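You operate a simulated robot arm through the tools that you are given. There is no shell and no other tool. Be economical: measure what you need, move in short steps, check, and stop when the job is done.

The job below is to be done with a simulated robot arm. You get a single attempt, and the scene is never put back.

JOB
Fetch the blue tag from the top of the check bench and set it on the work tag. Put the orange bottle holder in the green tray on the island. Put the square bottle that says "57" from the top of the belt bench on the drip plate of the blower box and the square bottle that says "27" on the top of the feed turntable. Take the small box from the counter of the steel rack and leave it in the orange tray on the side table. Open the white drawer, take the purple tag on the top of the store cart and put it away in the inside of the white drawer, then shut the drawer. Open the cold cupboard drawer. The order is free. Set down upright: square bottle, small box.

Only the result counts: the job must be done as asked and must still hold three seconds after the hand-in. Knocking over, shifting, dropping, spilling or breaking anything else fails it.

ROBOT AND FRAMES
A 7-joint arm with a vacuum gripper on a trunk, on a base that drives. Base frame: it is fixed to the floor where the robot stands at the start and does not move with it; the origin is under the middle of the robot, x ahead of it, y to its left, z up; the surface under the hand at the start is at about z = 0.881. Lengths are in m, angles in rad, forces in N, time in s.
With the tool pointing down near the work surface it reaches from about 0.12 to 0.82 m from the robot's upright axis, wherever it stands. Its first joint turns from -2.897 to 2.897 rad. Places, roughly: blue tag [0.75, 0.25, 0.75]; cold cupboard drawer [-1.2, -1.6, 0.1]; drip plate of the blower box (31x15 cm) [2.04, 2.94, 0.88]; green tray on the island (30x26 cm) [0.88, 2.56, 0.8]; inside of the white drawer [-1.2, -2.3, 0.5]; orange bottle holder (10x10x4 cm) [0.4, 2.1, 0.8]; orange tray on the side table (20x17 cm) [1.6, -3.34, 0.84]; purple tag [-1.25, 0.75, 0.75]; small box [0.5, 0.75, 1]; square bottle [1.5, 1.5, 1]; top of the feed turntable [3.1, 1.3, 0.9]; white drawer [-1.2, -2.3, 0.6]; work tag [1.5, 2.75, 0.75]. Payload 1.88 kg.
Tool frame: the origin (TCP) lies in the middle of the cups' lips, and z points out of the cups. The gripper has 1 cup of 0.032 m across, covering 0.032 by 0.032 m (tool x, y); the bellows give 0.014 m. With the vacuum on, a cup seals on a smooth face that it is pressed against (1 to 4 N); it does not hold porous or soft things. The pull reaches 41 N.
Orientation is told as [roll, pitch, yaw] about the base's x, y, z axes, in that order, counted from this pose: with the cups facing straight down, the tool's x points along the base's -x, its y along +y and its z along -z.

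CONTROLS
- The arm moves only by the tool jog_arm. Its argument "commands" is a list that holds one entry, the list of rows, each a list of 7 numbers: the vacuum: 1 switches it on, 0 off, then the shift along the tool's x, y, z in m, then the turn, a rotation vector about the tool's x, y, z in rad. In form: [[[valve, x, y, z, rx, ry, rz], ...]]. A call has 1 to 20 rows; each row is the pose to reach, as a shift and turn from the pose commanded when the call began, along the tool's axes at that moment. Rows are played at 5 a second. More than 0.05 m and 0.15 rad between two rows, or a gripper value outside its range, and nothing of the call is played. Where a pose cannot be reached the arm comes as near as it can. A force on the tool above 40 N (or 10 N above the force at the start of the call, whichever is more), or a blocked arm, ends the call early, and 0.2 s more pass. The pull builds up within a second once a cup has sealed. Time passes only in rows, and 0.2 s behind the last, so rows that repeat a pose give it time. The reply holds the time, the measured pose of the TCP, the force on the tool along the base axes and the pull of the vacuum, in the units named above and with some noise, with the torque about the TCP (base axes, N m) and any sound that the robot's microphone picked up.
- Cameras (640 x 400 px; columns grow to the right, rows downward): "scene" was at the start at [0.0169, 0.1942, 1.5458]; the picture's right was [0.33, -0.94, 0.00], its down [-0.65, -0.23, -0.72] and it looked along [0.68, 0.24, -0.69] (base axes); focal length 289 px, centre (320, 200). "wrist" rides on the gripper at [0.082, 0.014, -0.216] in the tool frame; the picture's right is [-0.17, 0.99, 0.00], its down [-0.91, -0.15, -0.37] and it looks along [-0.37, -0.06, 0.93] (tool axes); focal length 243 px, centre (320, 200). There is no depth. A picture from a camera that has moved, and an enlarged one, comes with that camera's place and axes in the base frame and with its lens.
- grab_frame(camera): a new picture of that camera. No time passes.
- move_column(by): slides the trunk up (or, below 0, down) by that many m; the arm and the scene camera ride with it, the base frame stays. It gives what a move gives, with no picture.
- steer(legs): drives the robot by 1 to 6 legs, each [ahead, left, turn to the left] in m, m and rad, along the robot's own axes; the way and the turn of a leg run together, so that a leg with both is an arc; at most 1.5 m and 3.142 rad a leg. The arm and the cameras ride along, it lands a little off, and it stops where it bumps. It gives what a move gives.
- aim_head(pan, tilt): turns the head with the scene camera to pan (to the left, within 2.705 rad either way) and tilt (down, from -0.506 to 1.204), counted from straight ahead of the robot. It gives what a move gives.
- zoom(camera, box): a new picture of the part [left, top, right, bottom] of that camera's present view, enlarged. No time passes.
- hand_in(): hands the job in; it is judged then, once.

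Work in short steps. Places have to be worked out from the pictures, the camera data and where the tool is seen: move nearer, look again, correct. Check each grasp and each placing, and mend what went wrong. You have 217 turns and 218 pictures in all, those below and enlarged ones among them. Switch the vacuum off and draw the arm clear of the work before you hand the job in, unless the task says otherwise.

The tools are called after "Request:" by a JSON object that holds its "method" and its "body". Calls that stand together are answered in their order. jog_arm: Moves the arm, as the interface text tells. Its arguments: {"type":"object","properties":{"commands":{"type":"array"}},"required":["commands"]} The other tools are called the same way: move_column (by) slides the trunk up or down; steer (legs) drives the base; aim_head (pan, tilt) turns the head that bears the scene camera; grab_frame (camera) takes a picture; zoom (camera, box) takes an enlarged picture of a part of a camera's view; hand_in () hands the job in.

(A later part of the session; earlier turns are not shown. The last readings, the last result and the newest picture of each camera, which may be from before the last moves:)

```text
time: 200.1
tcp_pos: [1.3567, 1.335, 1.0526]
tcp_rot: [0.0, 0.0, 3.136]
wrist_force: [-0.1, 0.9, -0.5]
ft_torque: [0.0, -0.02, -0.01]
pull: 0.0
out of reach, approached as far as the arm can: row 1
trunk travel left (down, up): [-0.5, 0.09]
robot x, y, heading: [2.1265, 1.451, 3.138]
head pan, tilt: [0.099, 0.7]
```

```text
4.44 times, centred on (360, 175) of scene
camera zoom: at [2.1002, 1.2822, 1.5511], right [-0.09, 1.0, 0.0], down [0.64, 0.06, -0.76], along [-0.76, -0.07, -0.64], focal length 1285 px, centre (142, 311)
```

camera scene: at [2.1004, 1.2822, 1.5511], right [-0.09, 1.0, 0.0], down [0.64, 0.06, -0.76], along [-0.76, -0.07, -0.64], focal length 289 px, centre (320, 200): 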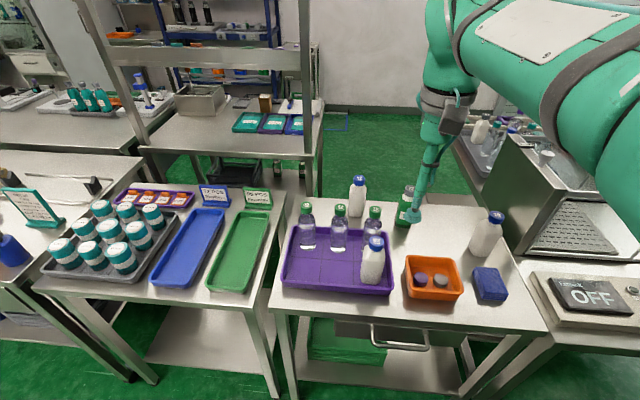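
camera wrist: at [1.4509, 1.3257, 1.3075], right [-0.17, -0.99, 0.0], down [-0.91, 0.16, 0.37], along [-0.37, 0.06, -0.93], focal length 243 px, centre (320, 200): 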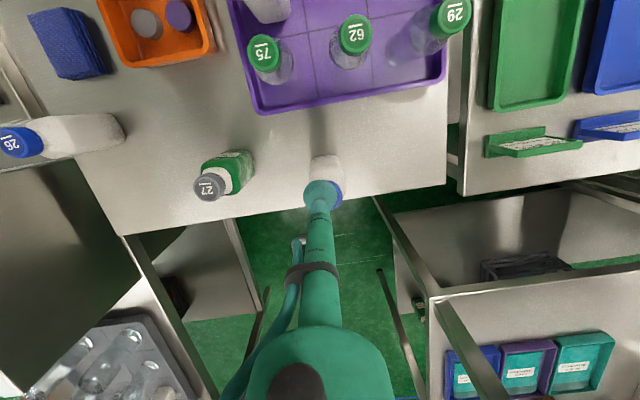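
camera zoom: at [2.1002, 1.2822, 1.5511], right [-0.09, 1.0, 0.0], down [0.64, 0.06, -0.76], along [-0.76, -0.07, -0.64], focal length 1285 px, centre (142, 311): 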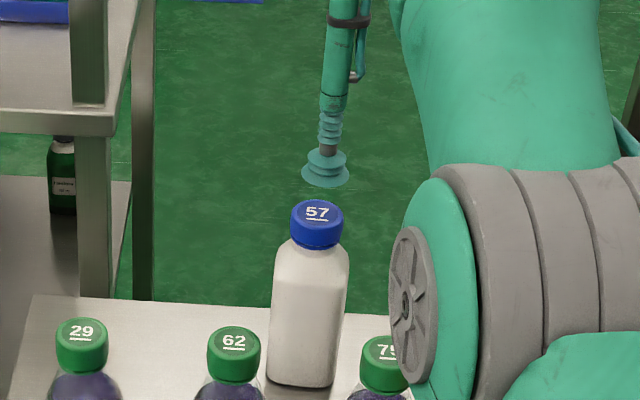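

Cap centre computes to (1.345, 1.334), top ≈1.018. Shift −12 mm in x and check again.

Request:
{"method": "jog_arm", "body": {"commands": [[[0, -0.012, 0.001, 0.0, 0, 0, 0], [0, -0.012, 0.001, 0.018, 0, 0, 0], [0, -0.012, 0.001, 0.018, 0, 0, 0]]]}}

Request:
{"method": "zoom", "body": {"camera": "wrist", "box": [260, 130, 380, 230]}}

Request:
{"method": "zoom", "body": {"camera": "scene", "box": [330, 140, 390, 200]}}

```text
time: 200.9
tcp_pos: [1.344, 1.3337, 1.0354]
tcp_rot: [-0.001, 0.001, 3.136]
wrist_force: [0.1, -0.4, 0.2]
ft_torque: [0.05, 0.0, 0.0]
pull: 0.1
out of reach, approached as far as the arm can: row 1
trunk travel left (down, up): [-0.5, 0.09]
robot x, y, heading: [2.1247, 1.451, 3.138]
head pan, tilt: [0.099, 0.7]
```

```text
4.00 times, centred on (320, 180) of wrist
camera zoom: at [1.427, 1.3195, 1.2509], right [-0.17, -0.99, 0.0], down [-0.91, 0.16, 0.37], along [-0.37, 0.06, -0.93], focal length 970 px, centre (320, 280)
```

zoom: 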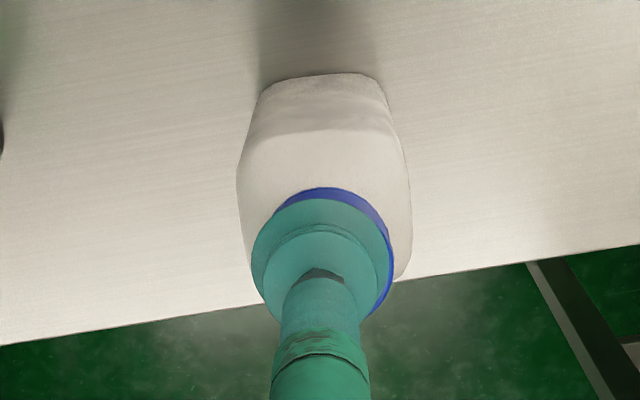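

```text
6.67 times, centred on (360, 170) of scene
camera zoom: at [2.1005, 1.2823, 1.5511], right [-0.09, 1.0, 0.0], down [0.64, 0.06, -0.76], along [-0.76, -0.07, -0.64], focal length 1927 px, centre (53, 400)
```

zoom: 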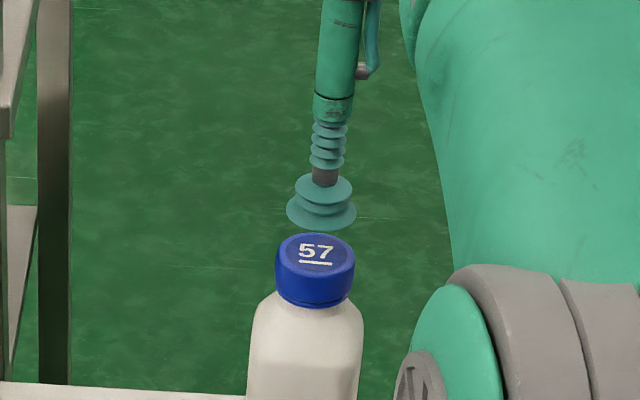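

Nearly centred; shift −3 mm more and press down gently with vacuum on.

Request:
{"method": "jog_arm", "body": {"commands": [[[1, -0.003, 0, 0.01, 0, 0, 0], [1, -0.003, 0, 0.015, 0, 0, 0], [1, -0.003, 0, 0.018, 0, 0, 0], [1, -0.003, 0, 0.021, 0, 0, 0], [1, -0.003, 0, 0.021, 0, 0, 0]]]}}

```text
time: 202.1
tcp_pos: [1.3409, 1.3328, 1.0152]
tcp_rot: [0.0, 0.001, 3.137]
wrist_force: [0.0, 0.0, 0.2]
ft_torque: [-0.01, -0.01, -0.01]
pull: 0.1
trunk travel left (down, up): [-0.5, 0.09]
robot x, y, heading: [2.1279, 1.4494, 3.137]
head pan, tilt: [0.099, 0.7]
```

No contact yet; continue in small steps.

Request:
{"method": "jog_arm", "body": {"commands": [[[1, 0, 0, 0.003, 0, 0, 0], [1, 0, 0, 0.005, 0, 0, 0], [1, 0, 0, 0.007, 0, 0, 0], [1, 0, 0, 0.007, 0, 0, 0]]]}}

Request:
{"method": "zoom", "body": {"camera": "scene", "box": [330, 140, 390, 200]}}

```text
time: 203.1
tcp_pos: [1.3418, 1.3336, 1.0072]
tcp_rot: [0.0, 0.002, 3.137]
wrist_force: [0.3, 0.4, -0.5]
ft_torque: [0.02, -0.02, -0.04]
pull: 0.1
trunk travel left (down, up): [-0.5, 0.09]
robot x, y, heading: [2.1249, 1.4506, 3.135]
head pan, tilt: [0.099, 0.7]
```

```text
6.67 times, centred on (360, 170) of scene
camera zoom: at [2.1005, 1.2822, 1.5511], right [-0.09, 1.0, 0.0], down [0.64, 0.06, -0.76], along [-0.76, -0.07, -0.64], focal length 1927 px, centre (53, 400)
```

zoom: 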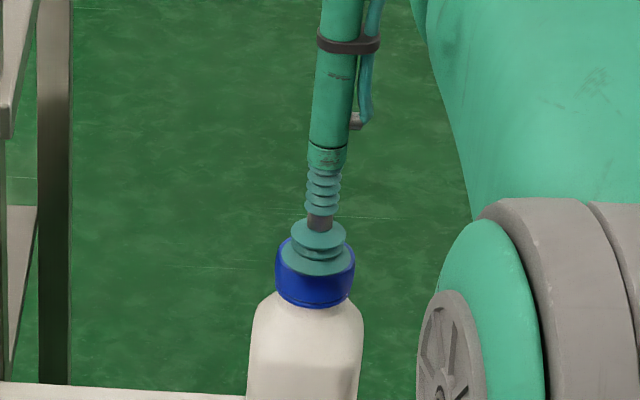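

Request:
{"method": "zoom", "body": {"camera": "wrist", "box": [260, 130, 380, 230]}}

```text
4.00 times, centred on (320, 180) of wrist
camera zoom: at [1.4242, 1.3195, 1.2235], right [-0.17, -0.99, 0.0], down [-0.91, 0.16, 0.37], along [-0.37, 0.06, -0.93], focal length 970 px, centre (320, 280)
```

zoom: 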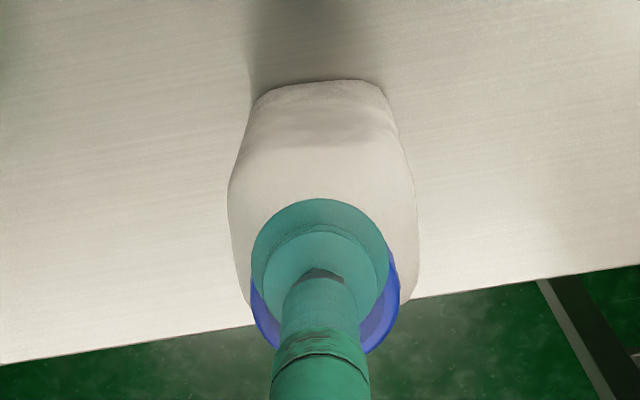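

Cap centre is ~6 mm farther. Shift and continue down.

Request:
{"method": "jog_arm", "body": {"commands": [[[1, -0.006, 0.001, -0.002, 0, 0, 0], [1, -0.006, 0.001, 0.0, 0, 0, 0], [1, -0.006, 0.001, 0.003, 0, 0, 0], [1, -0.006, 0.001, 0.005, 0, 0, 0], [1, -0.006, 0.001, 0.005, 0, 0, 0]]]}}

Request:
{"method": "zoom", "body": {"camera": "wrist", "box": [260, 130, 380, 230]}}

```text
time: 204.3
tcp_pos: [1.3364, 1.3329, 1.0026]
tcp_rot: [0.0, 0.002, 3.136]
wrist_force: [-0.2, -0.4, -0.2]
ft_torque: [0.02, -0.01, 0.04]
pull: 0.1
trunk travel left (down, up): [-0.5, 0.09]
robot x, y, heading: [2.1241, 1.454, 3.136]
head pan, tilt: [0.099, 0.7]
```

```text
4.00 times, centred on (320, 180) of wrist
camera zoom: at [1.4182, 1.3183, 1.2181], right [-0.17, -0.99, 0.0], down [-0.91, 0.16, 0.37], along [-0.37, 0.06, -0.93], focal length 970 px, centre (320, 280)
```

zoom: 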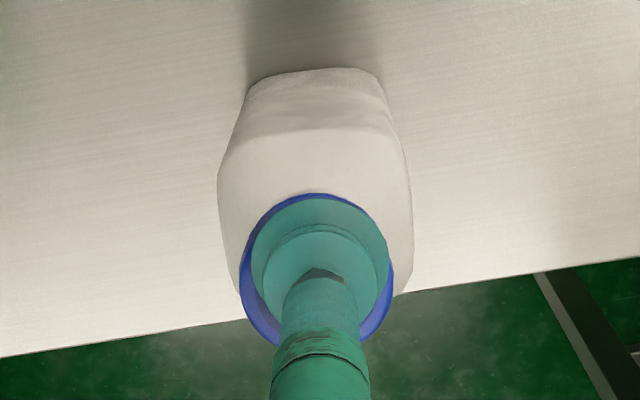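

Centred within 1 mm. Continue down.

Request:
{"method": "jog_arm", "body": {"commands": [[[1, -0.001, -0.001, 0.002, 0, 0, 0], [1, -0.001, -0.001, 0.004, 0, 0, 0], [1, -0.001, -0.001, 0.006, 0, 0, 0], [1, -0.001, -0.001, 0.008, 0, 0, 0], [1, -0.001, -0.001, 0.008, 0, 0, 0]]]}}

```text
time: 205.5
tcp_pos: [1.3358, 1.3329, 0.9968]
tcp_rot: [0.0, -0.002, 3.136]
wrist_force: [-0.8, -1.5, 8.2]
ft_torque: [0.06, 0.24, 0.05]
pull: 40.6
trunk travel left (down, up): [-0.5, 0.09]
robot x, y, heading: [2.1265, 1.4501, 3.133]
head pan, tilt: [0.099, 0.7]
```

Sealed. Lift the bottle and retract.

Request:
{"method": "jog_arm", "body": {"commands": [[[1, 0, 0, -0.01, 0, 0, 0], [1, 0, 0, -0.03, 0, 0, 0], [1, 0, 0, -0.06, 0, 0, 0], [1, 0.01, 0, -0.1, 0, 0, 0], [1, 0.03, 0, -0.14, 0, 0, 0], [1, 0.06, 0, -0.17, 0, 0, 0], [1, 0.1, 0, -0.19, 0, 0, 0], [1, 0.14, 0, -0.2, 0, 0, 0], [1, 0.18, 0, -0.2, 0, 0, 0], [1, 0.22, 0, -0.2, 0, 0, 0], [1, 0.26, 0, -0.2, 0, 0, 0], [1, 0.3, 0, -0.2, 0, 0, 0], [1, 0.34, 0, -0.2, 0, 0, 0], [1, 0.38, 0, -0.2, 0, 0, 0]]]}}

Request:
{"method": "grab_frame", "body": {"camera": "wrist"}}

Request:
{"method": "grab_frame", "body": {"camera": "scene"}}

```text
time: 208.5
tcp_pos: [1.7146, 1.3325, 1.1951]
tcp_rot: [-0.001, 0.003, 3.135]
wrist_force: [0.1, -0.2, -0.4]
ft_torque: [0.01, -0.06, 0.01]
pull: 0.0
out of reach, approached as far as the arm can: row 2, 3, 4, 5, 6
trunk travel left (down, up): [-0.5, 0.09]
robot x, y, heading: [2.1249, 1.4534, 3.133]
head pan, tilt: [0.099, 0.7]
```

```text
140 pictures are left
camera wrist: at [1.7967, 1.3181, 1.4106], right [-0.17, -0.99, 0.0], down [-0.91, 0.16, 0.37], along [-0.37, 0.06, -0.93], focal length 243 px, centre (320, 200)
```

wrist: 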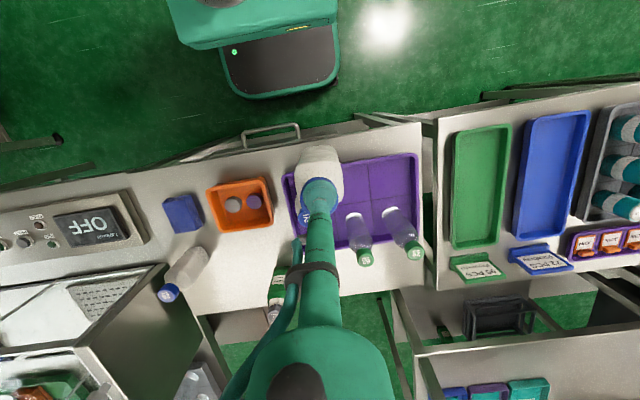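

```text
139 pictures are left
camera scene: at [2.1001, 1.282, 1.551], right [-0.09, 1.0, 0.0], down [0.64, 0.06, -0.76], along [-0.76, -0.07, -0.64], focal length 289 px, centre (320, 200)
```

scene: 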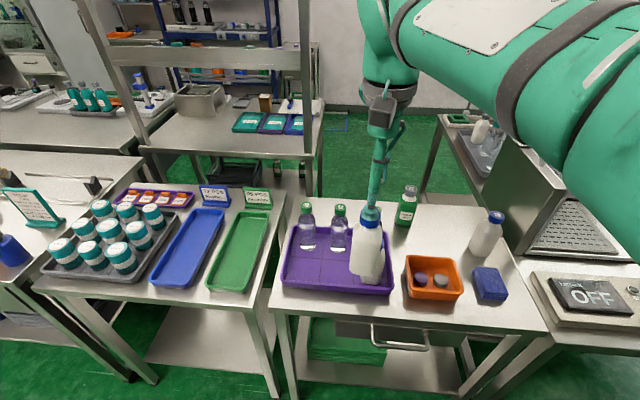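

Pull reads 0 — I must see whether the bottle is still attached.

Request:
{"method": "zoom", "body": {"camera": "scene", "box": [300, 160, 440, 300]}}

Request:
{"method": "zoom", "body": {"camera": "wrist", "box": [240, 120, 440, 280]}}

```text
2.86 times, centred on (370, 230) of scene
camera zoom: at [2.1001, 1.282, 1.551], right [-0.09, 1.0, 0.0], down [0.64, 0.06, -0.76], along [-0.76, -0.07, -0.64], focal length 826 px, centre (177, 114)
```

zoom: 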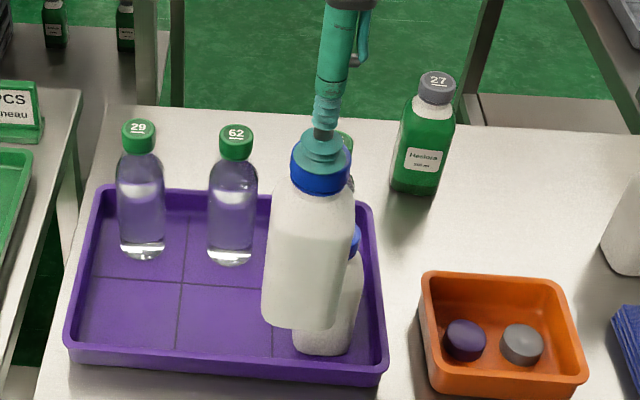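

```text
2.50 times, centred on (340, 200) of wrist
camera zoom: at [1.7967, 1.3181, 1.4106], right [-0.17, -0.99, 0.0], down [-0.91, 0.16, 0.37], along [-0.37, 0.06, -0.93], focal length 606 px, centre (270, 200)
```

zoom: 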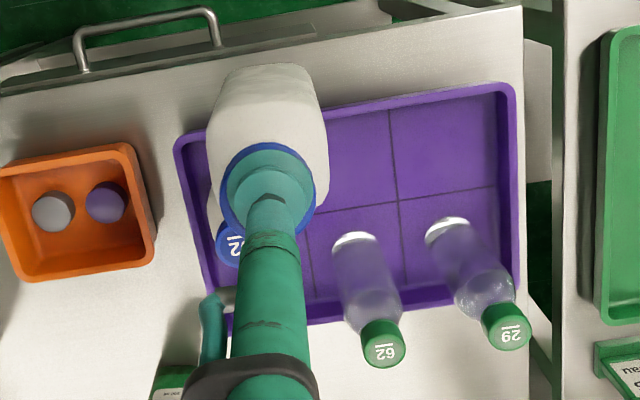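

The bottle seems right at the cup. I zoom heavily to judge the gap (no time passes).

Request:
{"method": "zoom", "body": {"camera": "scene", "box": [345, 190, 395, 240]}}

Request:
{"method": "zoom", "body": {"camera": "wrist", "box": [290, 150, 360, 220]}}

```text
8.00 times, centred on (370, 215) of scene
camera zoom: at [2.1001, 1.282, 1.551], right [-0.09, 1.0, 0.0], down [0.64, 0.06, -0.76], along [-0.76, -0.07, -0.64], focal length 2313 px, centre (-80, 80)
```

zoom: 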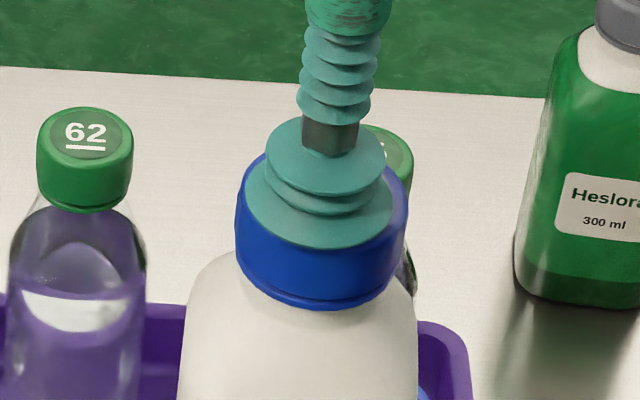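

```text
5.71 times, centred on (325, 185) of wrist
camera zoom: at [1.7967, 1.3181, 1.4106], right [-0.17, -0.99, 0.0], down [-0.91, 0.16, 0.37], along [-0.37, 0.06, -0.93], focal length 1386 px, centre (291, 286)
```

zoom: 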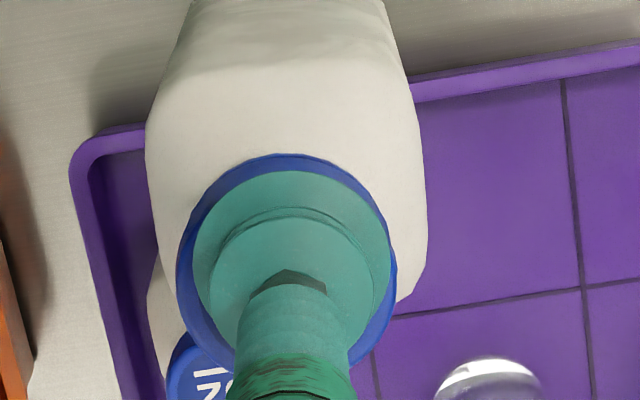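

The cap is at most a few mm below the lips, hence the seal has only just gone or is weak. The best chance is to follow it down at once with the vacuum on.

Request:
{"method": "jog_arm", "body": {"commands": [[[1, 0, 0, 0.048, 0, 0, 0]]]}}

Request:
{"method": "zoom", "body": {"camera": "scene", "box": [300, 160, 440, 300]}}

```text
time: 208.9
tcp_pos: [1.7155, 1.3326, 1.149]
tcp_rot: [0.0, 0.0, 3.136]
wrist_force: [0.2, -0.1, 0.3]
ft_torque: [0.03, -0.02, 0.01]
pull: 0.0
trunk travel left (down, up): [-0.5, 0.09]
robot x, y, heading: [2.1253, 1.4491, 3.137]
head pan, tilt: [0.099, 0.7]
```

```text
2.86 times, centred on (370, 230) of scene
camera zoom: at [2.1004, 1.2822, 1.5512], right [-0.09, 1.0, 0.0], down [0.64, 0.06, -0.76], along [-0.76, -0.07, -0.64], focal length 826 px, centre (177, 114)
```

zoom: 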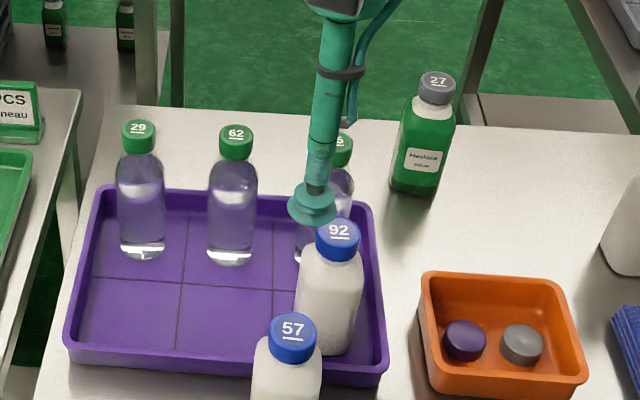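

The bottle dropped but seems upright in front of the tray. I look at the whole picture.

Request:
{"method": "grab_frame", "body": {"camera": "scene"}}

Request:
{"method": "grab_frame", "body": {"camera": "wrist"}}

Request:
{"method": "zoom", "body": {"camera": "scene", "box": [290, 230, 430, 350]}}

```text
133 pictures are left
camera scene: at [2.1004, 1.2822, 1.5512], right [-0.09, 1.0, 0.0], down [0.64, 0.06, -0.76], along [-0.76, -0.07, -0.64], focal length 289 px, centre (320, 200)
```

scene: 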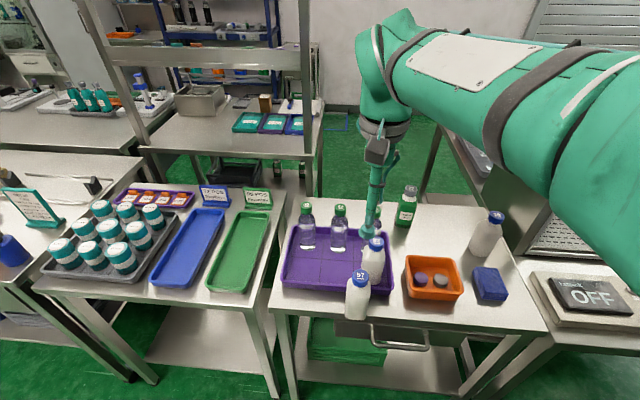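

```text
132 pictures are left
camera wrist: at [1.7967, 1.3186, 1.3638], right [-0.17, -0.99, 0.0], down [-0.91, 0.16, 0.37], along [-0.37, 0.06, -0.93], focal length 243 px, centre (320, 200)
```

wrist: 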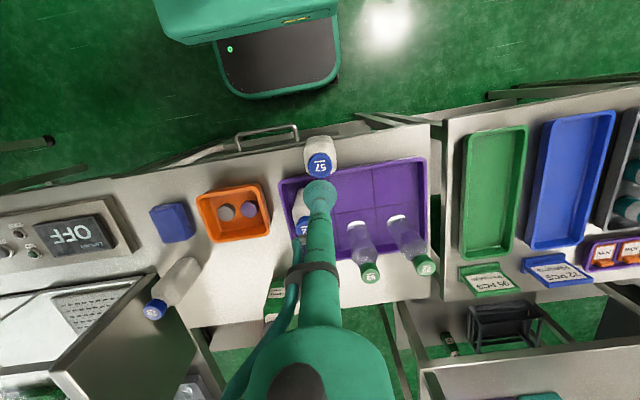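

```text
3.33 times, centred on (360, 290) of scene
camera zoom: at [2.1004, 1.2822, 1.5512], right [-0.09, 1.0, 0.0], down [0.64, 0.06, -0.76], along [-0.76, -0.07, -0.64], focal length 964 px, centre (187, -100)
```

zoom: 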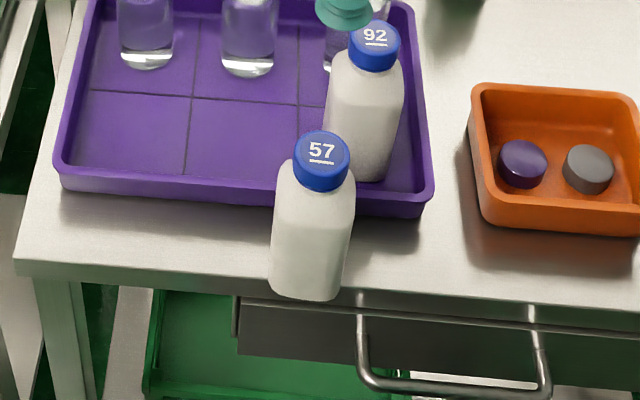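

Lucky: it stands upright on the bench in front of the tray. I turn the vacuum off briefly, lower toward it and look closely.

Request:
{"method": "jog_arm", "body": {"commands": [[[0, 0, 0, 0.03, 0, 0, 0], [0, 0, 0, 0.06, 0, 0, 0], [0, 0, 0, 0.1, 0, 0, 0], [0, 0, 0, 0.1, 0, 0, 0]]]}}

Request:
{"method": "zoom", "body": {"camera": "wrist", "box": [260, 130, 380, 230]}}

Request:
{"method": "zoom", "body": {"camera": "scene", "box": [300, 240, 420, 340]}}

```text
time: 209.9
tcp_pos: [1.7137, 1.3323, 1.0478]
tcp_rot: [-0.001, 0.002, 3.137]
wrist_force: [0.1, 0.2, 0.6]
ft_torque: [-0.01, 0.01, 0.0]
pull: 0.0
trunk travel left (down, up): [-0.5, 0.09]
robot x, y, heading: [2.1265, 1.4539, 3.135]
head pan, tilt: [0.099, 0.7]
```

```text
4.00 times, centred on (320, 180) of wrist
camera zoom: at [1.7961, 1.3178, 1.2627], right [-0.17, -0.99, 0.0], down [-0.91, 0.16, 0.37], along [-0.37, 0.06, -0.93], focal length 970 px, centre (320, 280)
```

zoom: 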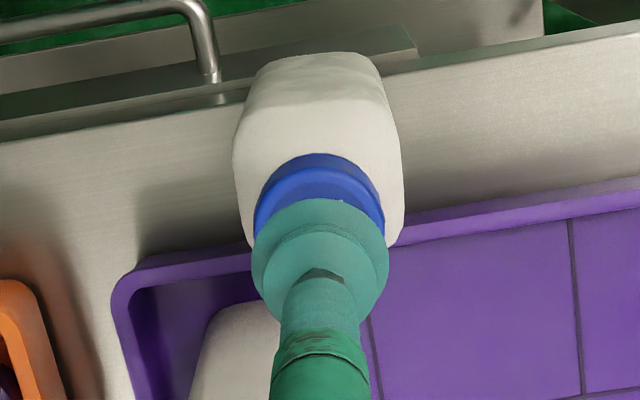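

```text
4.00 times, centred on (360, 290) of scene
camera zoom: at [2.1004, 1.2821, 1.5511], right [-0.09, 1.0, 0.0], down [0.64, 0.06, -0.76], along [-0.76, -0.07, -0.64], focal length 1156 px, centre (160, -160)
```

zoom: 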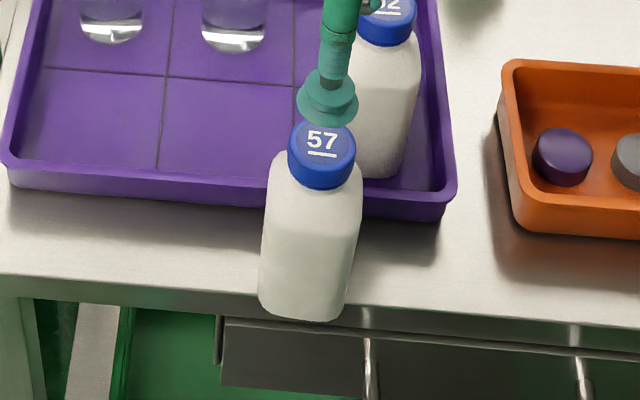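

Cap centre at ≈(1.7055, 1.3326). Shift −8 mm and lower to just above, check.

Request:
{"method": "jog_arm", "body": {"commands": [[[0, -0.008, 0, 0.015, 0, 0, 0], [0, -0.008, 0, 0.034, 0, 0, 0], [0, -0.008, 0, 0.04, 0, 0, 0], [0, -0.008, 0, 0.04, 0, 0, 0]]]}}

Request:
{"method": "zoom", "body": {"camera": "wrist", "box": [260, 130, 380, 230]}}

Request:
{"method": "zoom", "body": {"camera": "scene", "box": [330, 250, 400, 320]}}

```text
time: 210.9
tcp_pos: [1.7062, 1.3333, 1.0078]
tcp_rot: [0.0, 0.0, 3.138]
wrist_force: [-0.5, 0.3, 0.2]
ft_torque: [0.0, -0.03, 0.0]
pull: 0.1
trunk travel left (down, up): [-0.5, 0.09]
robot x, y, heading: [2.1288, 1.4506, 3.136]
head pan, tilt: [0.099, 0.7]
```

```text
4.00 times, centred on (320, 180) of wrist
camera zoom: at [1.7885, 1.3187, 1.2232], right [-0.17, -0.99, 0.0], down [-0.91, 0.16, 0.37], along [-0.37, 0.06, -0.93], focal length 970 px, centre (320, 280)
```

zoom: 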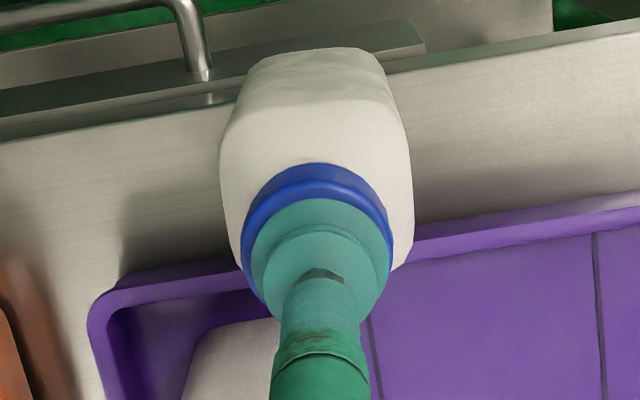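

```text
5.71 times, centred on (365, 285) of scene
camera zoom: at [2.1006, 1.2822, 1.5511], right [-0.09, 1.0, 0.0], down [0.64, 0.06, -0.76], along [-0.76, -0.07, -0.64], focal length 1652 px, centre (63, -286)
```

zoom: 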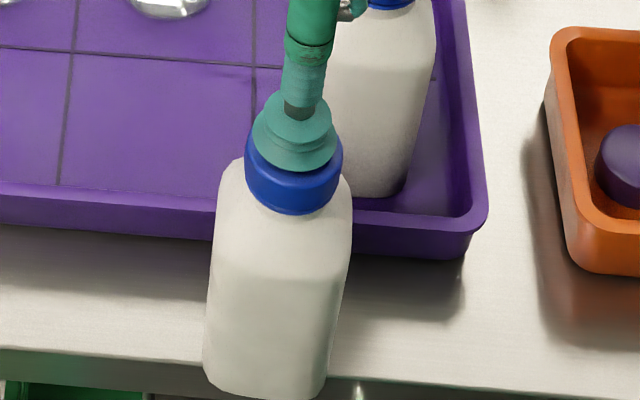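

Almost centred; final 2 mm correction and press with vacuum.

Request:
{"method": "jog_arm", "body": {"commands": [[[1, 0.002, -0.001, 0.004, 0, 0, 0], [1, 0.002, -0.001, 0.007, 0, 0, 0], [1, 0.002, -0.001, 0.009, 0, 0, 0], [1, 0.002, -0.001, 0.011, 0, 0, 0], [1, 0.002, -0.001, 0.011, 0, 0, 0], [1, 0.002, -0.001, 0.011, 0, 0, 0]]]}}

```text
time: 212.3
tcp_pos: [1.7096, 1.3336, 0.9973]
tcp_rot: [0.0, -0.002, 3.135]
wrist_force: [3.6, 3.6, 25.1]
ft_torque: [0.02, 0.0, -0.02]
pull: 40.4
trunk travel left (down, up): [-0.5, 0.09]
robot x, y, heading: [2.1302, 1.4515, 3.134]
head pan, tilt: [0.099, 0.7]
```

Sealed again. I lift slowly 6 cm, holding, and check the readings.

Request:
{"method": "jog_arm", "body": {"commands": [[[1, 0, 0, -0.005, 0, 0, 0], [1, 0, 0, -0.01, 0, 0, 0], [1, 0, 0, -0.015, 0, 0, 0], [1, 0, 0, -0.02, 0, 0, 0], [1, 0, 0, -0.025, 0, 0, 0], [1, 0, 0, -0.025, 0, 0, 0], [1, 0, 0, -0.025, 0, 0, 0]]]}}

Request:
{"method": "zoom", "body": {"camera": "scene", "box": [310, 240, 430, 330]}}

```text
time: 213.9
tcp_pos: [1.7084, 1.3336, 1.021]
tcp_rot: [-0.001, 0.002, 3.137]
wrist_force: [0.1, 0.4, -3.4]
ft_torque: [-0.01, -0.03, 0.01]
pull: 40.4
trunk travel left (down, up): [-0.5, 0.09]
robot x, y, heading: [2.1208, 1.4496, 3.138]
head pan, tilt: [0.099, 0.7]
```

```text
4.44 times, centred on (370, 285) of scene
camera zoom: at [2.1005, 1.2822, 1.5511], right [-0.09, 1.0, 0.0], down [0.64, 0.06, -0.76], along [-0.76, -0.07, -0.64], focal length 1285 px, centre (98, -178)
```

zoom: 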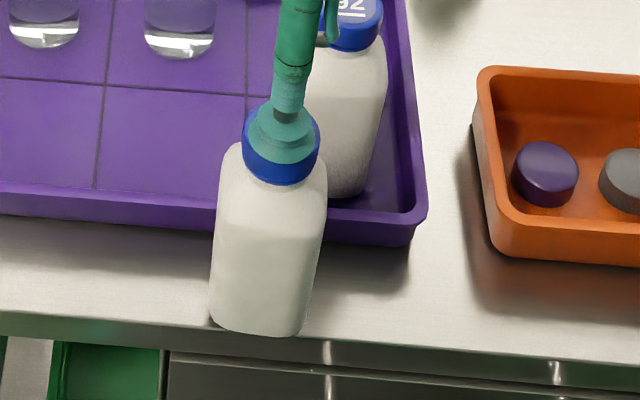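

Bottle hangs with 3.4 N weight. Lift further, gently, to z≈1.14.

Request:
{"method": "jog_arm", "body": {"commands": [[[1, 0, 0, -0.01, 0, 0, 0], [1, 0, 0, -0.025, 0, 0, 0], [1, 0, 0, -0.045, 0, 0, 0], [1, 0, 0, -0.065, 0, 0, 0], [1, 0, 0, -0.085, 0, 0, 0], [1, 0, 0, -0.105, 0, 0, 0], [1, 0, 0, -0.118, 0, 0, 0], [1, 0, 0, -0.125, 0, 0, 0], [1, 0, 0, -0.125, 0, 0, 0]]]}}

Request:
{"method": "aim_head", "body": {"pan": -1.3, "tilt": 0.5}}

Request:
{"method": "grab_frame", "body": {"camera": "scene"}}

```text
time: 215.9
tcp_pos: [1.7084, 1.3339, 1.1457]
tcp_rot: [0.002, 0.001, 3.136]
wrist_force: [0.4, 0.4, -1.8]
ft_torque: [-0.03, -0.01, -0.01]
pull: 40.5
trunk travel left (down, up): [-0.5, 0.09]
robot x, y, heading: [2.1245, 1.4536, 3.132]
head pan, tilt: [0.099, 0.7]
```

```text
time: 217.5
tcp_pos: [1.7084, 1.3316, 1.1466]
tcp_rot: [0.0, 0.002, 3.135]
wrist_force: [-0.2, -0.4, -3.3]
ft_torque: [-0.01, -0.02, 0.04]
pull: 40.4
trunk travel left (down, up): [-0.5, 0.09]
robot x, y, heading: [2.1243, 1.4514, 3.138]
head pan, tilt: [-1.3, 0.499]
```

```text
125 pictures are left
camera scene: at [2.1612, 1.378, 1.5688], right [0.96, 0.26, 0.0], down [0.13, -0.46, -0.88], along [-0.23, 0.85, -0.48], focal length 289 px, centre (320, 200)
```

scene: 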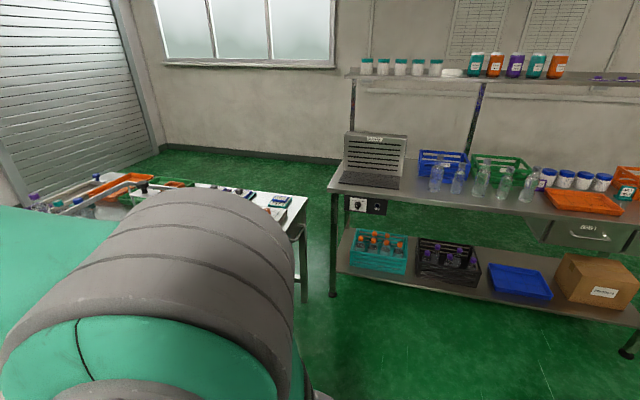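

Drip plate seen in front of the louvred box at ≈(2.04, 2.92). I back off, go right to y≈2.2, and turn to face it.

Request:
{"method": "steer", "body": {"legs": [[-0.18, 0, 0], [0, -0.75, 0], [0, 0, -1.571], [0, 0.15, 0]]}}

Request:
{"method": "aim_head", "body": {"pan": 0.1, "tilt": 0.65}}

Request:
{"method": "grab_frame", "body": {"camera": "scene"}}

Request:
{"method": "grab_frame", "body": {"camera": "wrist"}}

```text
time: 227.3
tcp_pos: [2.0349, 2.5952, 1.1465]
tcp_rot: [0.0, 0.002, 1.588]
wrist_force: [-0.3, 0.6, -3.7]
ft_torque: [-0.04, 0.0, -0.01]
pull: 40.7
trunk travel left (down, up): [-0.5, 0.09]
robot x, y, heading: [2.1641, 2.18, 1.582]
head pan, tilt: [-1.3, 0.499]
```

```text
time: 228.8
tcp_pos: [2.034, 2.5959, 1.1462]
tcp_rot: [0.0, 0.0, 1.588]
wrist_force: [-0.2, 1.3, -4.2]
ft_torque: [-0.01, 0.04, 0.02]
pull: 40.1
trunk travel left (down, up): [-0.5, 0.09]
robot x, y, heading: [2.1618, 2.1791, 1.59]
head pan, tilt: [0.099, 0.649]
```

```text
124 pictures are left
camera scene: at [1.9889, 2.2061, 1.5554], right [0.99, 0.12, 0.0], down [0.07, -0.6, -0.8], along [-0.09, 0.79, -0.6], focal length 289 px, centre (320, 200)
```

scene: 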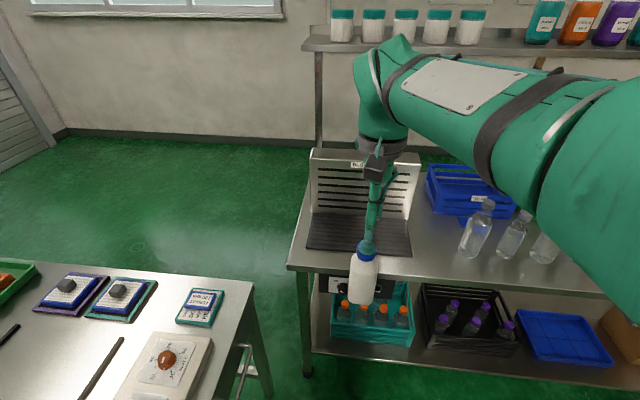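

```text
123 pictures are left
camera wrist: at [2.0224, 2.5131, 1.3623], right [-0.99, 0.15, 0.0], down [0.14, 0.92, 0.37], along [0.06, 0.37, -0.93], focal length 243 px, centre (320, 200)
```

wrist: 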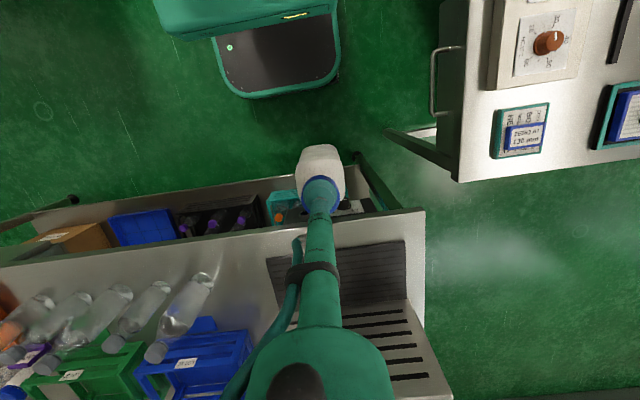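

Drip plate centre ≈ (2.041, 2.914). I drive 8 cm closer, then move the bottle over it slowly.

Request:
{"method": "steer", "body": {"legs": [[0.08, 0, 0]]}}

Request:
{"method": "jog_arm", "body": {"commands": [[[1, -0.01, 0, 0, 0, 0, 0], [1, -0.03, 0, 0, 0, 0, 0], [1, -0.05, 0, 0, 0, 0, 0], [1, -0.07, -0.005, 0, 0, 0, 0], [1, -0.09, -0.005, 0, 0, 0, 0], [1, -0.11, -0.01, 0, 0, 0, 0], [1, -0.13, -0.01, 0, 0, 0, 0], [1, -0.15, -0.01, 0, 0, 0, 0], [1, -0.17, -0.01, 0, 0, 0, 0], [1, -0.19, -0.01, 0, 0, 0, 0], [1, -0.21, -0.01, 0, 0, 0, 0], [1, -0.22, -0.01, 0, 0, 0, 0], [1, -0.225, -0.01, 0.01, 0, 0, 0], [1, -0.225, -0.01, 0.03, 0, 0, 0], [1, -0.225, -0.01, 0.05, 0, 0, 0], [1, -0.225, -0.01, 0.06, 0, 0, 0], [1, -0.225, -0.01, 0.06, 0, 0, 0]]]}}

Request:
{"method": "grab_frame", "body": {"camera": "wrist"}}

Request:
{"method": "zoom", "body": {"camera": "scene", "box": [260, 120, 460, 280]}}

```text
time: 229.9
tcp_pos: [2.0339, 2.6747, 1.1458]
tcp_rot: [0.001, 0.003, 1.588]
wrist_force: [-0.2, 0.9, -2.9]
ft_torque: [-0.02, 0.0, 0.0]
pull: 40.9
trunk travel left (down, up): [-0.5, 0.09]
robot x, y, heading: [2.1612, 2.2574, 1.583]
head pan, tilt: [0.099, 0.649]
```

```text
time: 233.5
tcp_pos: [2.0389, 2.8999, 1.0849]
tcp_rot: [0.0, 0.003, 1.586]
wrist_force: [-0.2, -0.7, -3.4]
ft_torque: [0.0, 0.02, 0.01]
pull: 41.0
trunk travel left (down, up): [-0.5, 0.09]
robot x, y, heading: [2.1603, 2.263, 1.586]
head pan, tilt: [0.099, 0.649]
```

```text
122 pictures are left
camera wrist: at [2.0267, 2.8184, 1.3001], right [-0.99, 0.15, 0.0], down [0.14, 0.92, 0.37], along [0.06, 0.37, -0.93], focal length 243 px, centre (320, 200)
```

wrist: 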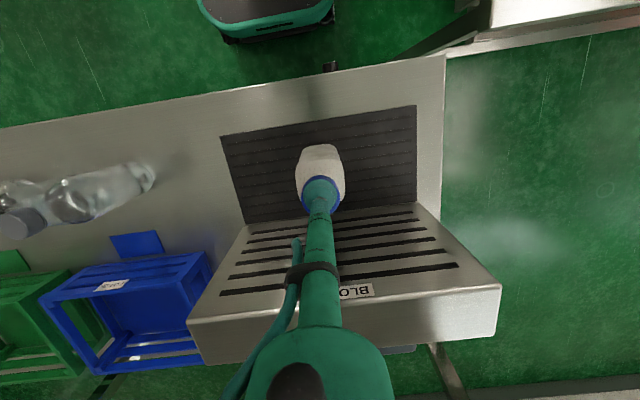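

```text
2.50 times, centred on (360, 200) of scene
camera zoom: at [1.9876, 2.286, 1.5554], right [0.99, 0.12, 0.0], down [0.07, -0.6, -0.8], along [-0.09, 0.79, -0.6], focal length 723 px, centre (220, 200)
```

zoom: 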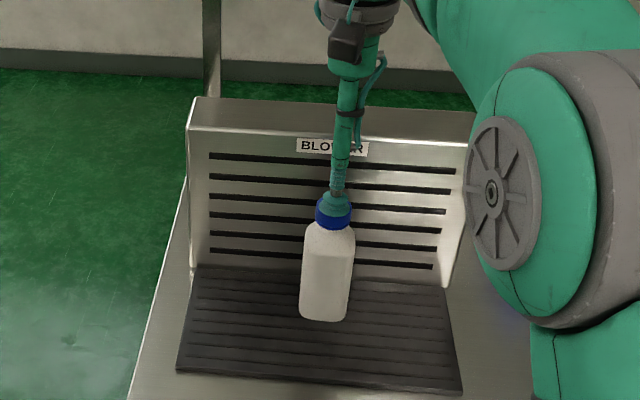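

Well centred over the plate. Lower gently in steps.

Request:
{"method": "jog_arm", "body": {"commands": [[[1, -0.008, 0, 0.01, 0, 0, 0], [1, -0.008, 0, 0.018, 0, 0, 0], [1, -0.008, 0, 0.024, 0, 0, 0], [1, -0.008, 0, 0.029, 0, 0, 0], [1, -0.008, 0, 0.033, 0, 0, 0], [1, -0.008, 0, 0.037, 0, 0, 0]]]}}

```text
time: 234.9
tcp_pos: [2.0408, 2.9069, 1.0488]
tcp_rot: [-0.001, 0.004, 1.587]
wrist_force: [-0.3, -0.9, -2.8]
ft_torque: [0.01, 0.01, -0.01]
pull: 40.9
trunk travel left (down, up): [-0.5, 0.09]
robot x, y, heading: [2.1634, 2.2578, 1.591]
head pan, tilt: [0.099, 0.649]
```

Request:
{"method": "jog_arm", "body": {"commands": [[[1, 0, 0, 0.003, 0, 0, 0], [1, 0, 0, 0.006, 0, 0, 0], [1, 0, 0, 0.009, 0, 0, 0], [1, 0, 0, 0.012, 0, 0, 0], [1, 0, 0, 0.015, 0, 0, 0], [1, 0, 0, 0.018, 0, 0, 0], [1, 0, 0, 0.021, 0, 0, 0], [1, 0, 0, 0.024, 0, 0, 0]]]}}

```text
time: 236.7
tcp_pos: [2.0393, 2.9079, 1.0242]
tcp_rot: [-0.002, 0.002, 1.589]
wrist_force: [-0.1, -0.3, -2.8]
ft_torque: [-0.01, -0.01, -0.01]
pull: 40.6
trunk travel left (down, up): [-0.5, 0.09]
robot x, y, heading: [2.1593, 2.2629, 1.59]
head pan, tilt: [0.099, 0.649]
```

Not touching yet (force still −2.8). I check the gap visually.

Request:
{"method": "zoom", "body": {"camera": "scene", "box": [310, 180, 410, 260]}}

Request:
{"method": "jog_arm", "body": {"commands": [[[1, 0, 0, 0.003, 0, 0, 0], [1, 0, 0, 0.006, 0, 0, 0], [1, 0, 0, 0.009, 0, 0, 0], [1, 0, 0, 0.012, 0, 0, 0]]]}}

```text
5.00 times, centred on (360, 220) of scene
camera zoom: at [1.9876, 2.286, 1.5554], right [0.99, 0.12, 0.0], down [0.07, -0.6, -0.8], along [-0.09, 0.79, -0.6], focal length 1445 px, centre (120, 100)
```

zoom: 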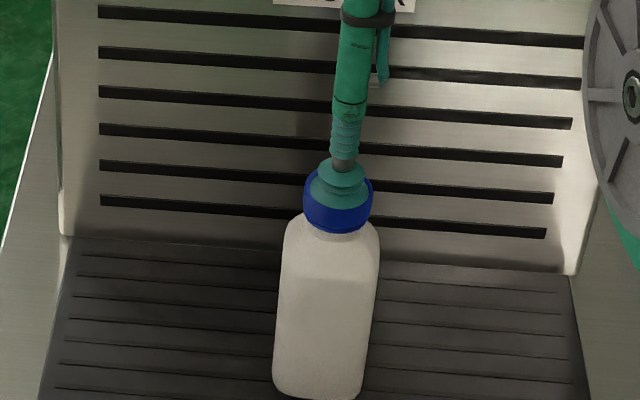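

```text
time: 237.7
tcp_pos: [2.0394, 2.9073, 1.0177]
tcp_rot: [0.002, -0.005, 1.586]
wrist_force: [0.7, -2.8, 28.2]
ft_torque: [-0.09, -0.06, -0.11]
pull: 40.6
trunk travel left (down, up): [-0.5, 0.09]
robot x, y, heading: [2.1624, 2.2579, 1.592]
head pan, tilt: [0.099, 0.649]
```

Contact at 1.018. Ease up, release, wait, then lift straight.

Request:
{"method": "jog_arm", "body": {"commands": [[[1, 0, 0, -0.003, 0, 0, 0], [0, 0, 0, -0.004, 0, 0, 0], [0, 0, 0, -0.004, 0, 0, 0], [0, 0, 0, -0.004, 0, 0, 0], [0, 0, 0, -0.006, 0, 0, 0], [0, 0, 0, -0.01, 0, 0, 0], [0, 0, 0, -0.015, 0, 0, 0], [0, 0, 0, -0.03, 0, 0, 0], [0, 0, 0, -0.06, 0, 0, 0], [0, 0, 0, -0.1, 0, 0, 0], [0, 0.02, 0, -0.14, 0, 0, 0], [0, 0.06, 0, -0.15, 0, 0, 0], [0, 0.1, 0, -0.16, 0, 0, 0], [0, 0.14, 0, -0.16, 0, 0, 0], [0, 0.18, 0, -0.16, 0, 0, 0], [0, 0.22, 0, -0.16, 0, 0, 0]]]}}

Request:
{"method": "zoom", "body": {"camera": "scene", "box": [260, 120, 460, 280]}}

```text
time: 241.1
tcp_pos: [2.0425, 2.6878, 1.1713]
tcp_rot: [-0.001, 0.002, 1.588]
wrist_force: [-1.0, -0.3, -0.6]
ft_torque: [-0.02, 0.0, 0.0]
pull: 0.2
trunk travel left (down, up): [-0.5, 0.09]
robot x, y, heading: [2.1638, 2.2591, 1.583]
head pan, tilt: [0.099, 0.649]
```

```text
2.50 times, centred on (360, 200) of scene
camera zoom: at [1.9876, 2.2858, 1.5554], right [0.99, 0.12, 0.0], down [0.07, -0.6, -0.8], along [-0.09, 0.79, -0.6], focal length 723 px, centre (220, 200)
```

zoom: 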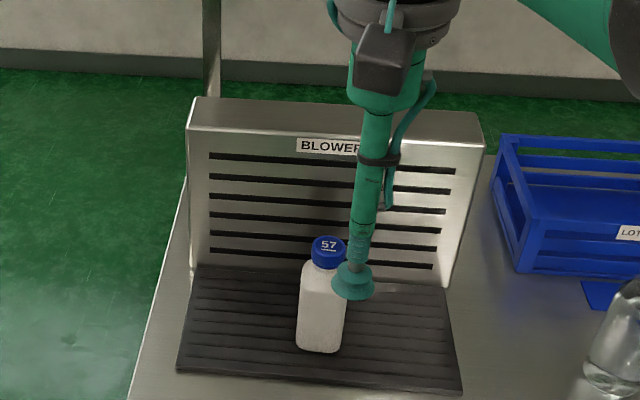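

"57" stands on the drip plate. Return to the belt bench for "27".

Request:
{"method": "steer", "body": {"legs": [[-0.05, -0.17, 0], [0, 0, 1.556], [0, 0.72, 0], [0.22, 0, 0]]}}

Request:
{"method": "aim_head", "body": {"pan": 0.1, "tilt": 0.7}}

Request:
{"method": "zoom", "body": {"camera": "scene", "box": [240, 130, 440, 290]}}

Request:
{"method": "grab_frame", "body": {"camera": "wrist"}}

```text
time: 251.3
tcp_pos: [1.6925, 1.3643, 1.1714]
tcp_rot: [0.001, 0.002, -3.125]
wrist_force: [-0.3, -0.1, 0.7]
ft_torque: [0.02, -0.03, 0.0]
pull: 0.0
trunk travel left (down, up): [-0.5, 0.09]
robot x, y, heading: [2.123, 1.4836, -3.127]
head pan, tilt: [0.099, 0.649]
```

```text
time: 251.9
tcp_pos: [1.6927, 1.365, 1.1713]
tcp_rot: [0.0, 0.002, -3.126]
wrist_force: [-0.6, 0.0, 0.4]
ft_torque: [0.01, -0.01, -0.01]
pull: 0.1
trunk travel left (down, up): [-0.5, 0.09]
robot x, y, heading: [2.1222, 1.4887, -3.126]
head pan, tilt: [0.099, 0.7]
```

```text
2.50 times, centred on (340, 210) of scene
camera zoom: at [2.1006, 1.3131, 1.5511], right [-0.11, 0.99, 0.0], down [0.64, 0.07, -0.77], along [-0.76, -0.09, -0.64], focal length 723 px, centre (270, 175)
```

zoom: 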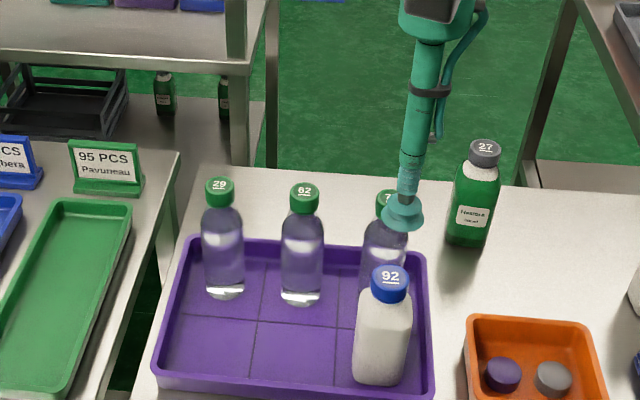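

```text
117 pictures are left
camera wrist: at [1.7752, 1.3518, 1.3876], right [-0.15, -0.99, 0.0], down [-0.92, 0.14, 0.37], along [-0.37, 0.06, -0.93], focal length 243 px, centre (320, 200)
```

wrist: 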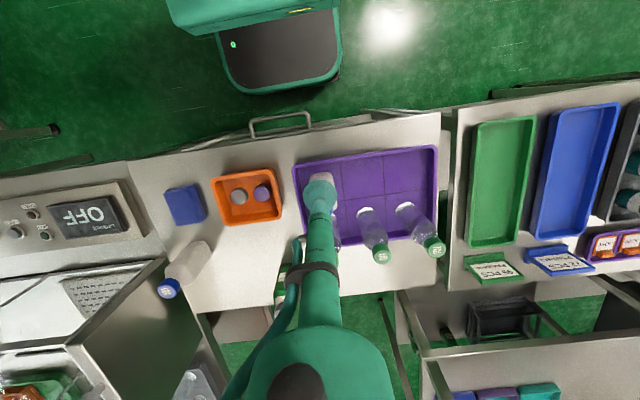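

"27" cap ≈ (1.365, 1.494). For better reach I raise the trunk 8 cm and creep 3 cm forward.

Request:
{"method": "move_column", "body": {"by": 0.08}}

Request:
{"method": "steer", "body": {"legs": [[0.03, 0, 0]]}}

```text
time: 253.1
tcp_pos: [1.6934, 1.3647, 1.2514]
tcp_rot: [0.0, 0.003, -3.127]
wrist_force: [0.2, -0.3, -0.1]
ft_torque: [-0.01, 0.0, -0.03]
pull: 0.0
trunk travel left (down, up): [-0.58, 0.01]
robot x, y, heading: [2.1202, 1.4829, -3.126]
head pan, tilt: [0.099, 0.7]
```

```text
time: 253.9
tcp_pos: [1.6613, 1.3646, 1.2507]
tcp_rot: [-0.002, 0.004, -3.127]
wrist_force: [-0.4, 0.1, 0.9]
ft_torque: [0.02, -0.02, -0.02]
pull: 0.0
trunk travel left (down, up): [-0.58, 0.01]
robot x, y, heading: [2.0924, 1.4819, -3.125]
head pan, tilt: [0.099, 0.7]
```

Request:
{"method": "jog_arm", "body": {"commands": [[[0, -0.036, -0.017, 0, 0, 0, 0], [0, -0.072, -0.033, 0, 0, 0, 0], [0, -0.108, -0.05, 0, 0, 0, 0], [0, -0.144, -0.067, 0, 0, 0, 0], [0, -0.18, -0.083, 0, 0, 0, 0], [0, -0.216, -0.1, 0, 0, 0, 0], [0, -0.252, -0.117, 0, 0, 0, 0], [0, -0.287, -0.1335, 0, 0, 0, 0], [0, -0.287, -0.1335, 0.045, 0, 0, 0], [0, -0.287, -0.1335, 0.09, 0, 0, 0], [0, -0.287, -0.1335, 0.135, 0, 0, 0], [0, -0.287, -0.1335, 0.18, 0, 0, 0], [0, -0.287, -0.1335, 0.205, 0, 0, 0], [0, -0.287, -0.1335, 0.205, 0, 0, 0]]]}}

Request:
{"method": "zoom", "body": {"camera": "wrist", "box": [260, 130, 380, 230]}}

Request:
{"method": "zoom", "body": {"camera": "scene", "box": [370, 130, 450, 220]}}

```text
time: 256.9
tcp_pos: [1.3734, 1.4922, 1.0475]
tcp_rot: [0.0, 0.002, -3.128]
wrist_force: [-0.3, 0.0, 0.5]
ft_torque: [-0.02, -0.02, 0.01]
pull: 0.0
trunk travel left (down, up): [-0.58, 0.01]
robot x, y, heading: [2.0894, 1.4791, -3.119]
head pan, tilt: [0.099, 0.7]
```

```text
4.00 times, centred on (320, 180) of wrist
camera zoom: at [1.4551, 1.481, 1.2637], right [-0.15, -0.99, 0.0], down [-0.92, 0.14, 0.37], along [-0.37, 0.06, -0.93], focal length 970 px, centre (320, 280)
```

zoom: 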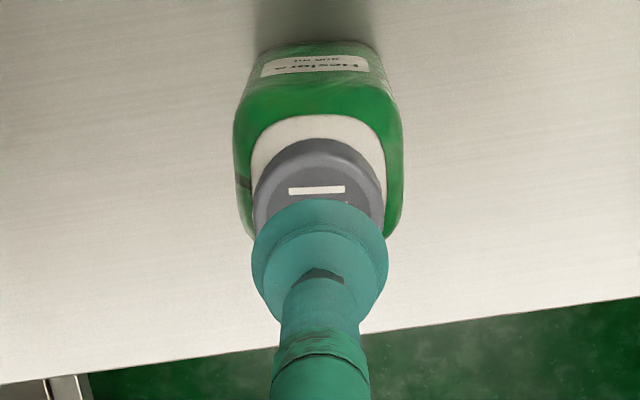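

```text
4.44 times, centred on (410, 175) of scene
camera zoom: at [2.07, 1.3127, 1.6311], right [-0.11, 0.99, 0.0], down [0.64, 0.07, -0.76], along [-0.76, -0.09, -0.64], focal length 1285 px, centre (-80, 311)
```

zoom: 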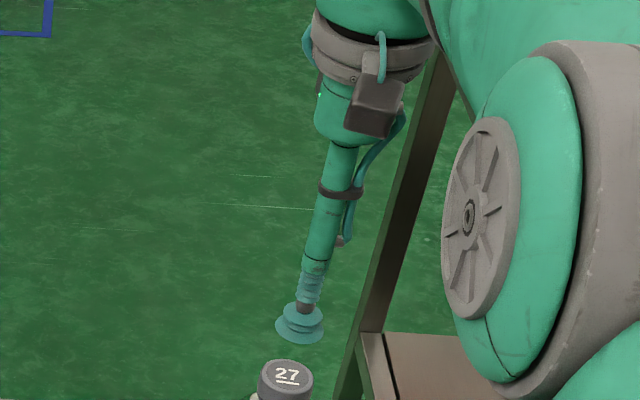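

Cap ≈(1.368, 1.496). Shift and lower to just above.

Request:
{"method": "jog_arm", "body": {"commands": [[[0, -0.006, -0.003, 0.015, 0, 0, 0], [0, -0.006, -0.003, 0.032, 0, 0, 0], [0, -0.006, -0.003, 0.039, 0, 0, 0], [0, -0.006, -0.003, 0.039, 0, 0, 0]]]}}

Request:
{"method": "zoom", "body": {"camera": "wrist", "box": [260, 130, 380, 230]}}

```text
time: 257.9
tcp_pos: [1.3679, 1.4977, 1.0068]
tcp_rot: [-0.001, 0.003, -3.125]
wrist_force: [0.1, 0.3, 0.8]
ft_torque: [0.01, 0.03, 0.02]
pull: 0.0
trunk travel left (down, up): [-0.58, 0.01]
robot x, y, heading: [2.0926, 1.4839, -3.122]
head pan, tilt: [0.099, 0.7]
```

```text
4.00 times, centred on (320, 180) of wrist
camera zoom: at [1.4496, 1.4843, 1.223], right [-0.15, -0.99, 0.0], down [-0.92, 0.14, 0.37], along [-0.37, 0.06, -0.93], focal length 970 px, centre (320, 280)
```

zoom: 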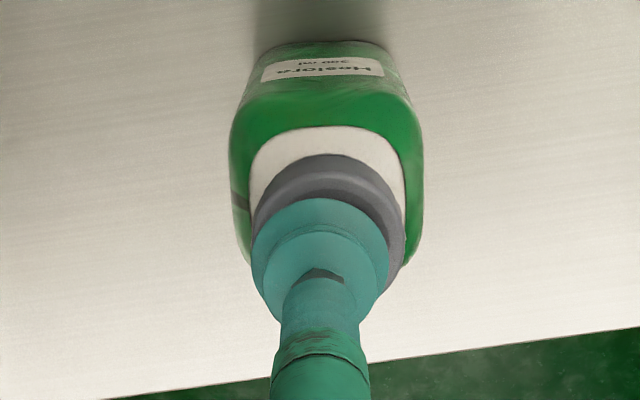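

Correct by +4 mm x and −2 mm y, then press with vacuum.

Request:
{"method": "jog_arm", "body": {"commands": [[[1, 0.004, 0.002, 0.0, 0, 0, 0], [1, 0.004, 0.002, 0.005, 0, 0, 0], [1, 0.004, 0.002, 0.008, 0, 0, 0], [1, 0.004, 0.002, 0.01, 0, 0, 0], [1, 0.004, 0.002, 0.01, 0, 0, 0], [1, 0.004, 0.002, 0.01, 0, 0, 0]]]}}

```text
time: 259.3
tcp_pos: [1.3726, 1.4948, 0.9987]
tcp_rot: [-0.002, -0.001, -3.126]
wrist_force: [3.8, -0.4, 15.8]
ft_torque: [-0.02, 0.0, -0.02]
pull: 40.7
trunk travel left (down, up): [-0.58, 0.01]
robot x, y, heading: [2.092, 1.4857, -3.124]
head pan, tilt: [0.099, 0.7]
```

Sealed. Lift slowly straight up.

Request:
{"method": "jog_arm", "body": {"commands": [[[1, 0, 0, -0.005, 0, 0, 0], [1, 0, 0, -0.015, 0, 0, 0], [1, 0, 0, -0.03, 0, 0, 0], [1, 0, 0, -0.05, 0, 0, 0], [1, 0, 0, -0.07, 0, 0, 0], [1, 0, 0, -0.09, 0, 0, 0], [1, 0, 0, -0.11, 0, 0, 0], [1, 0, 0, -0.13, 0, 0, 0], [1, 0, 0, -0.15, 0, 0, 0], [1, 0, 0, -0.17, 0, 0, 0], [1, 0, 0, -0.19, 0, 0, 0], [1, 0, 0, -0.205, 0, 0, 0], [1, 0, 0, -0.21, 0, 0, 0], [1, 0, 0, -0.21, 0, 0, 0]]]}}

```text
time: 262.3
tcp_pos: [1.3708, 1.4937, 1.2067]
tcp_rot: [-0.004, 0.003, -3.126]
wrist_force: [0.1, 0.2, -3.6]
ft_torque: [-0.01, 0.01, -0.01]
pull: 41.0
trunk travel left (down, up): [-0.58, 0.01]
robot x, y, heading: [2.0933, 1.4815, -3.125]
head pan, tilt: [0.099, 0.7]
```

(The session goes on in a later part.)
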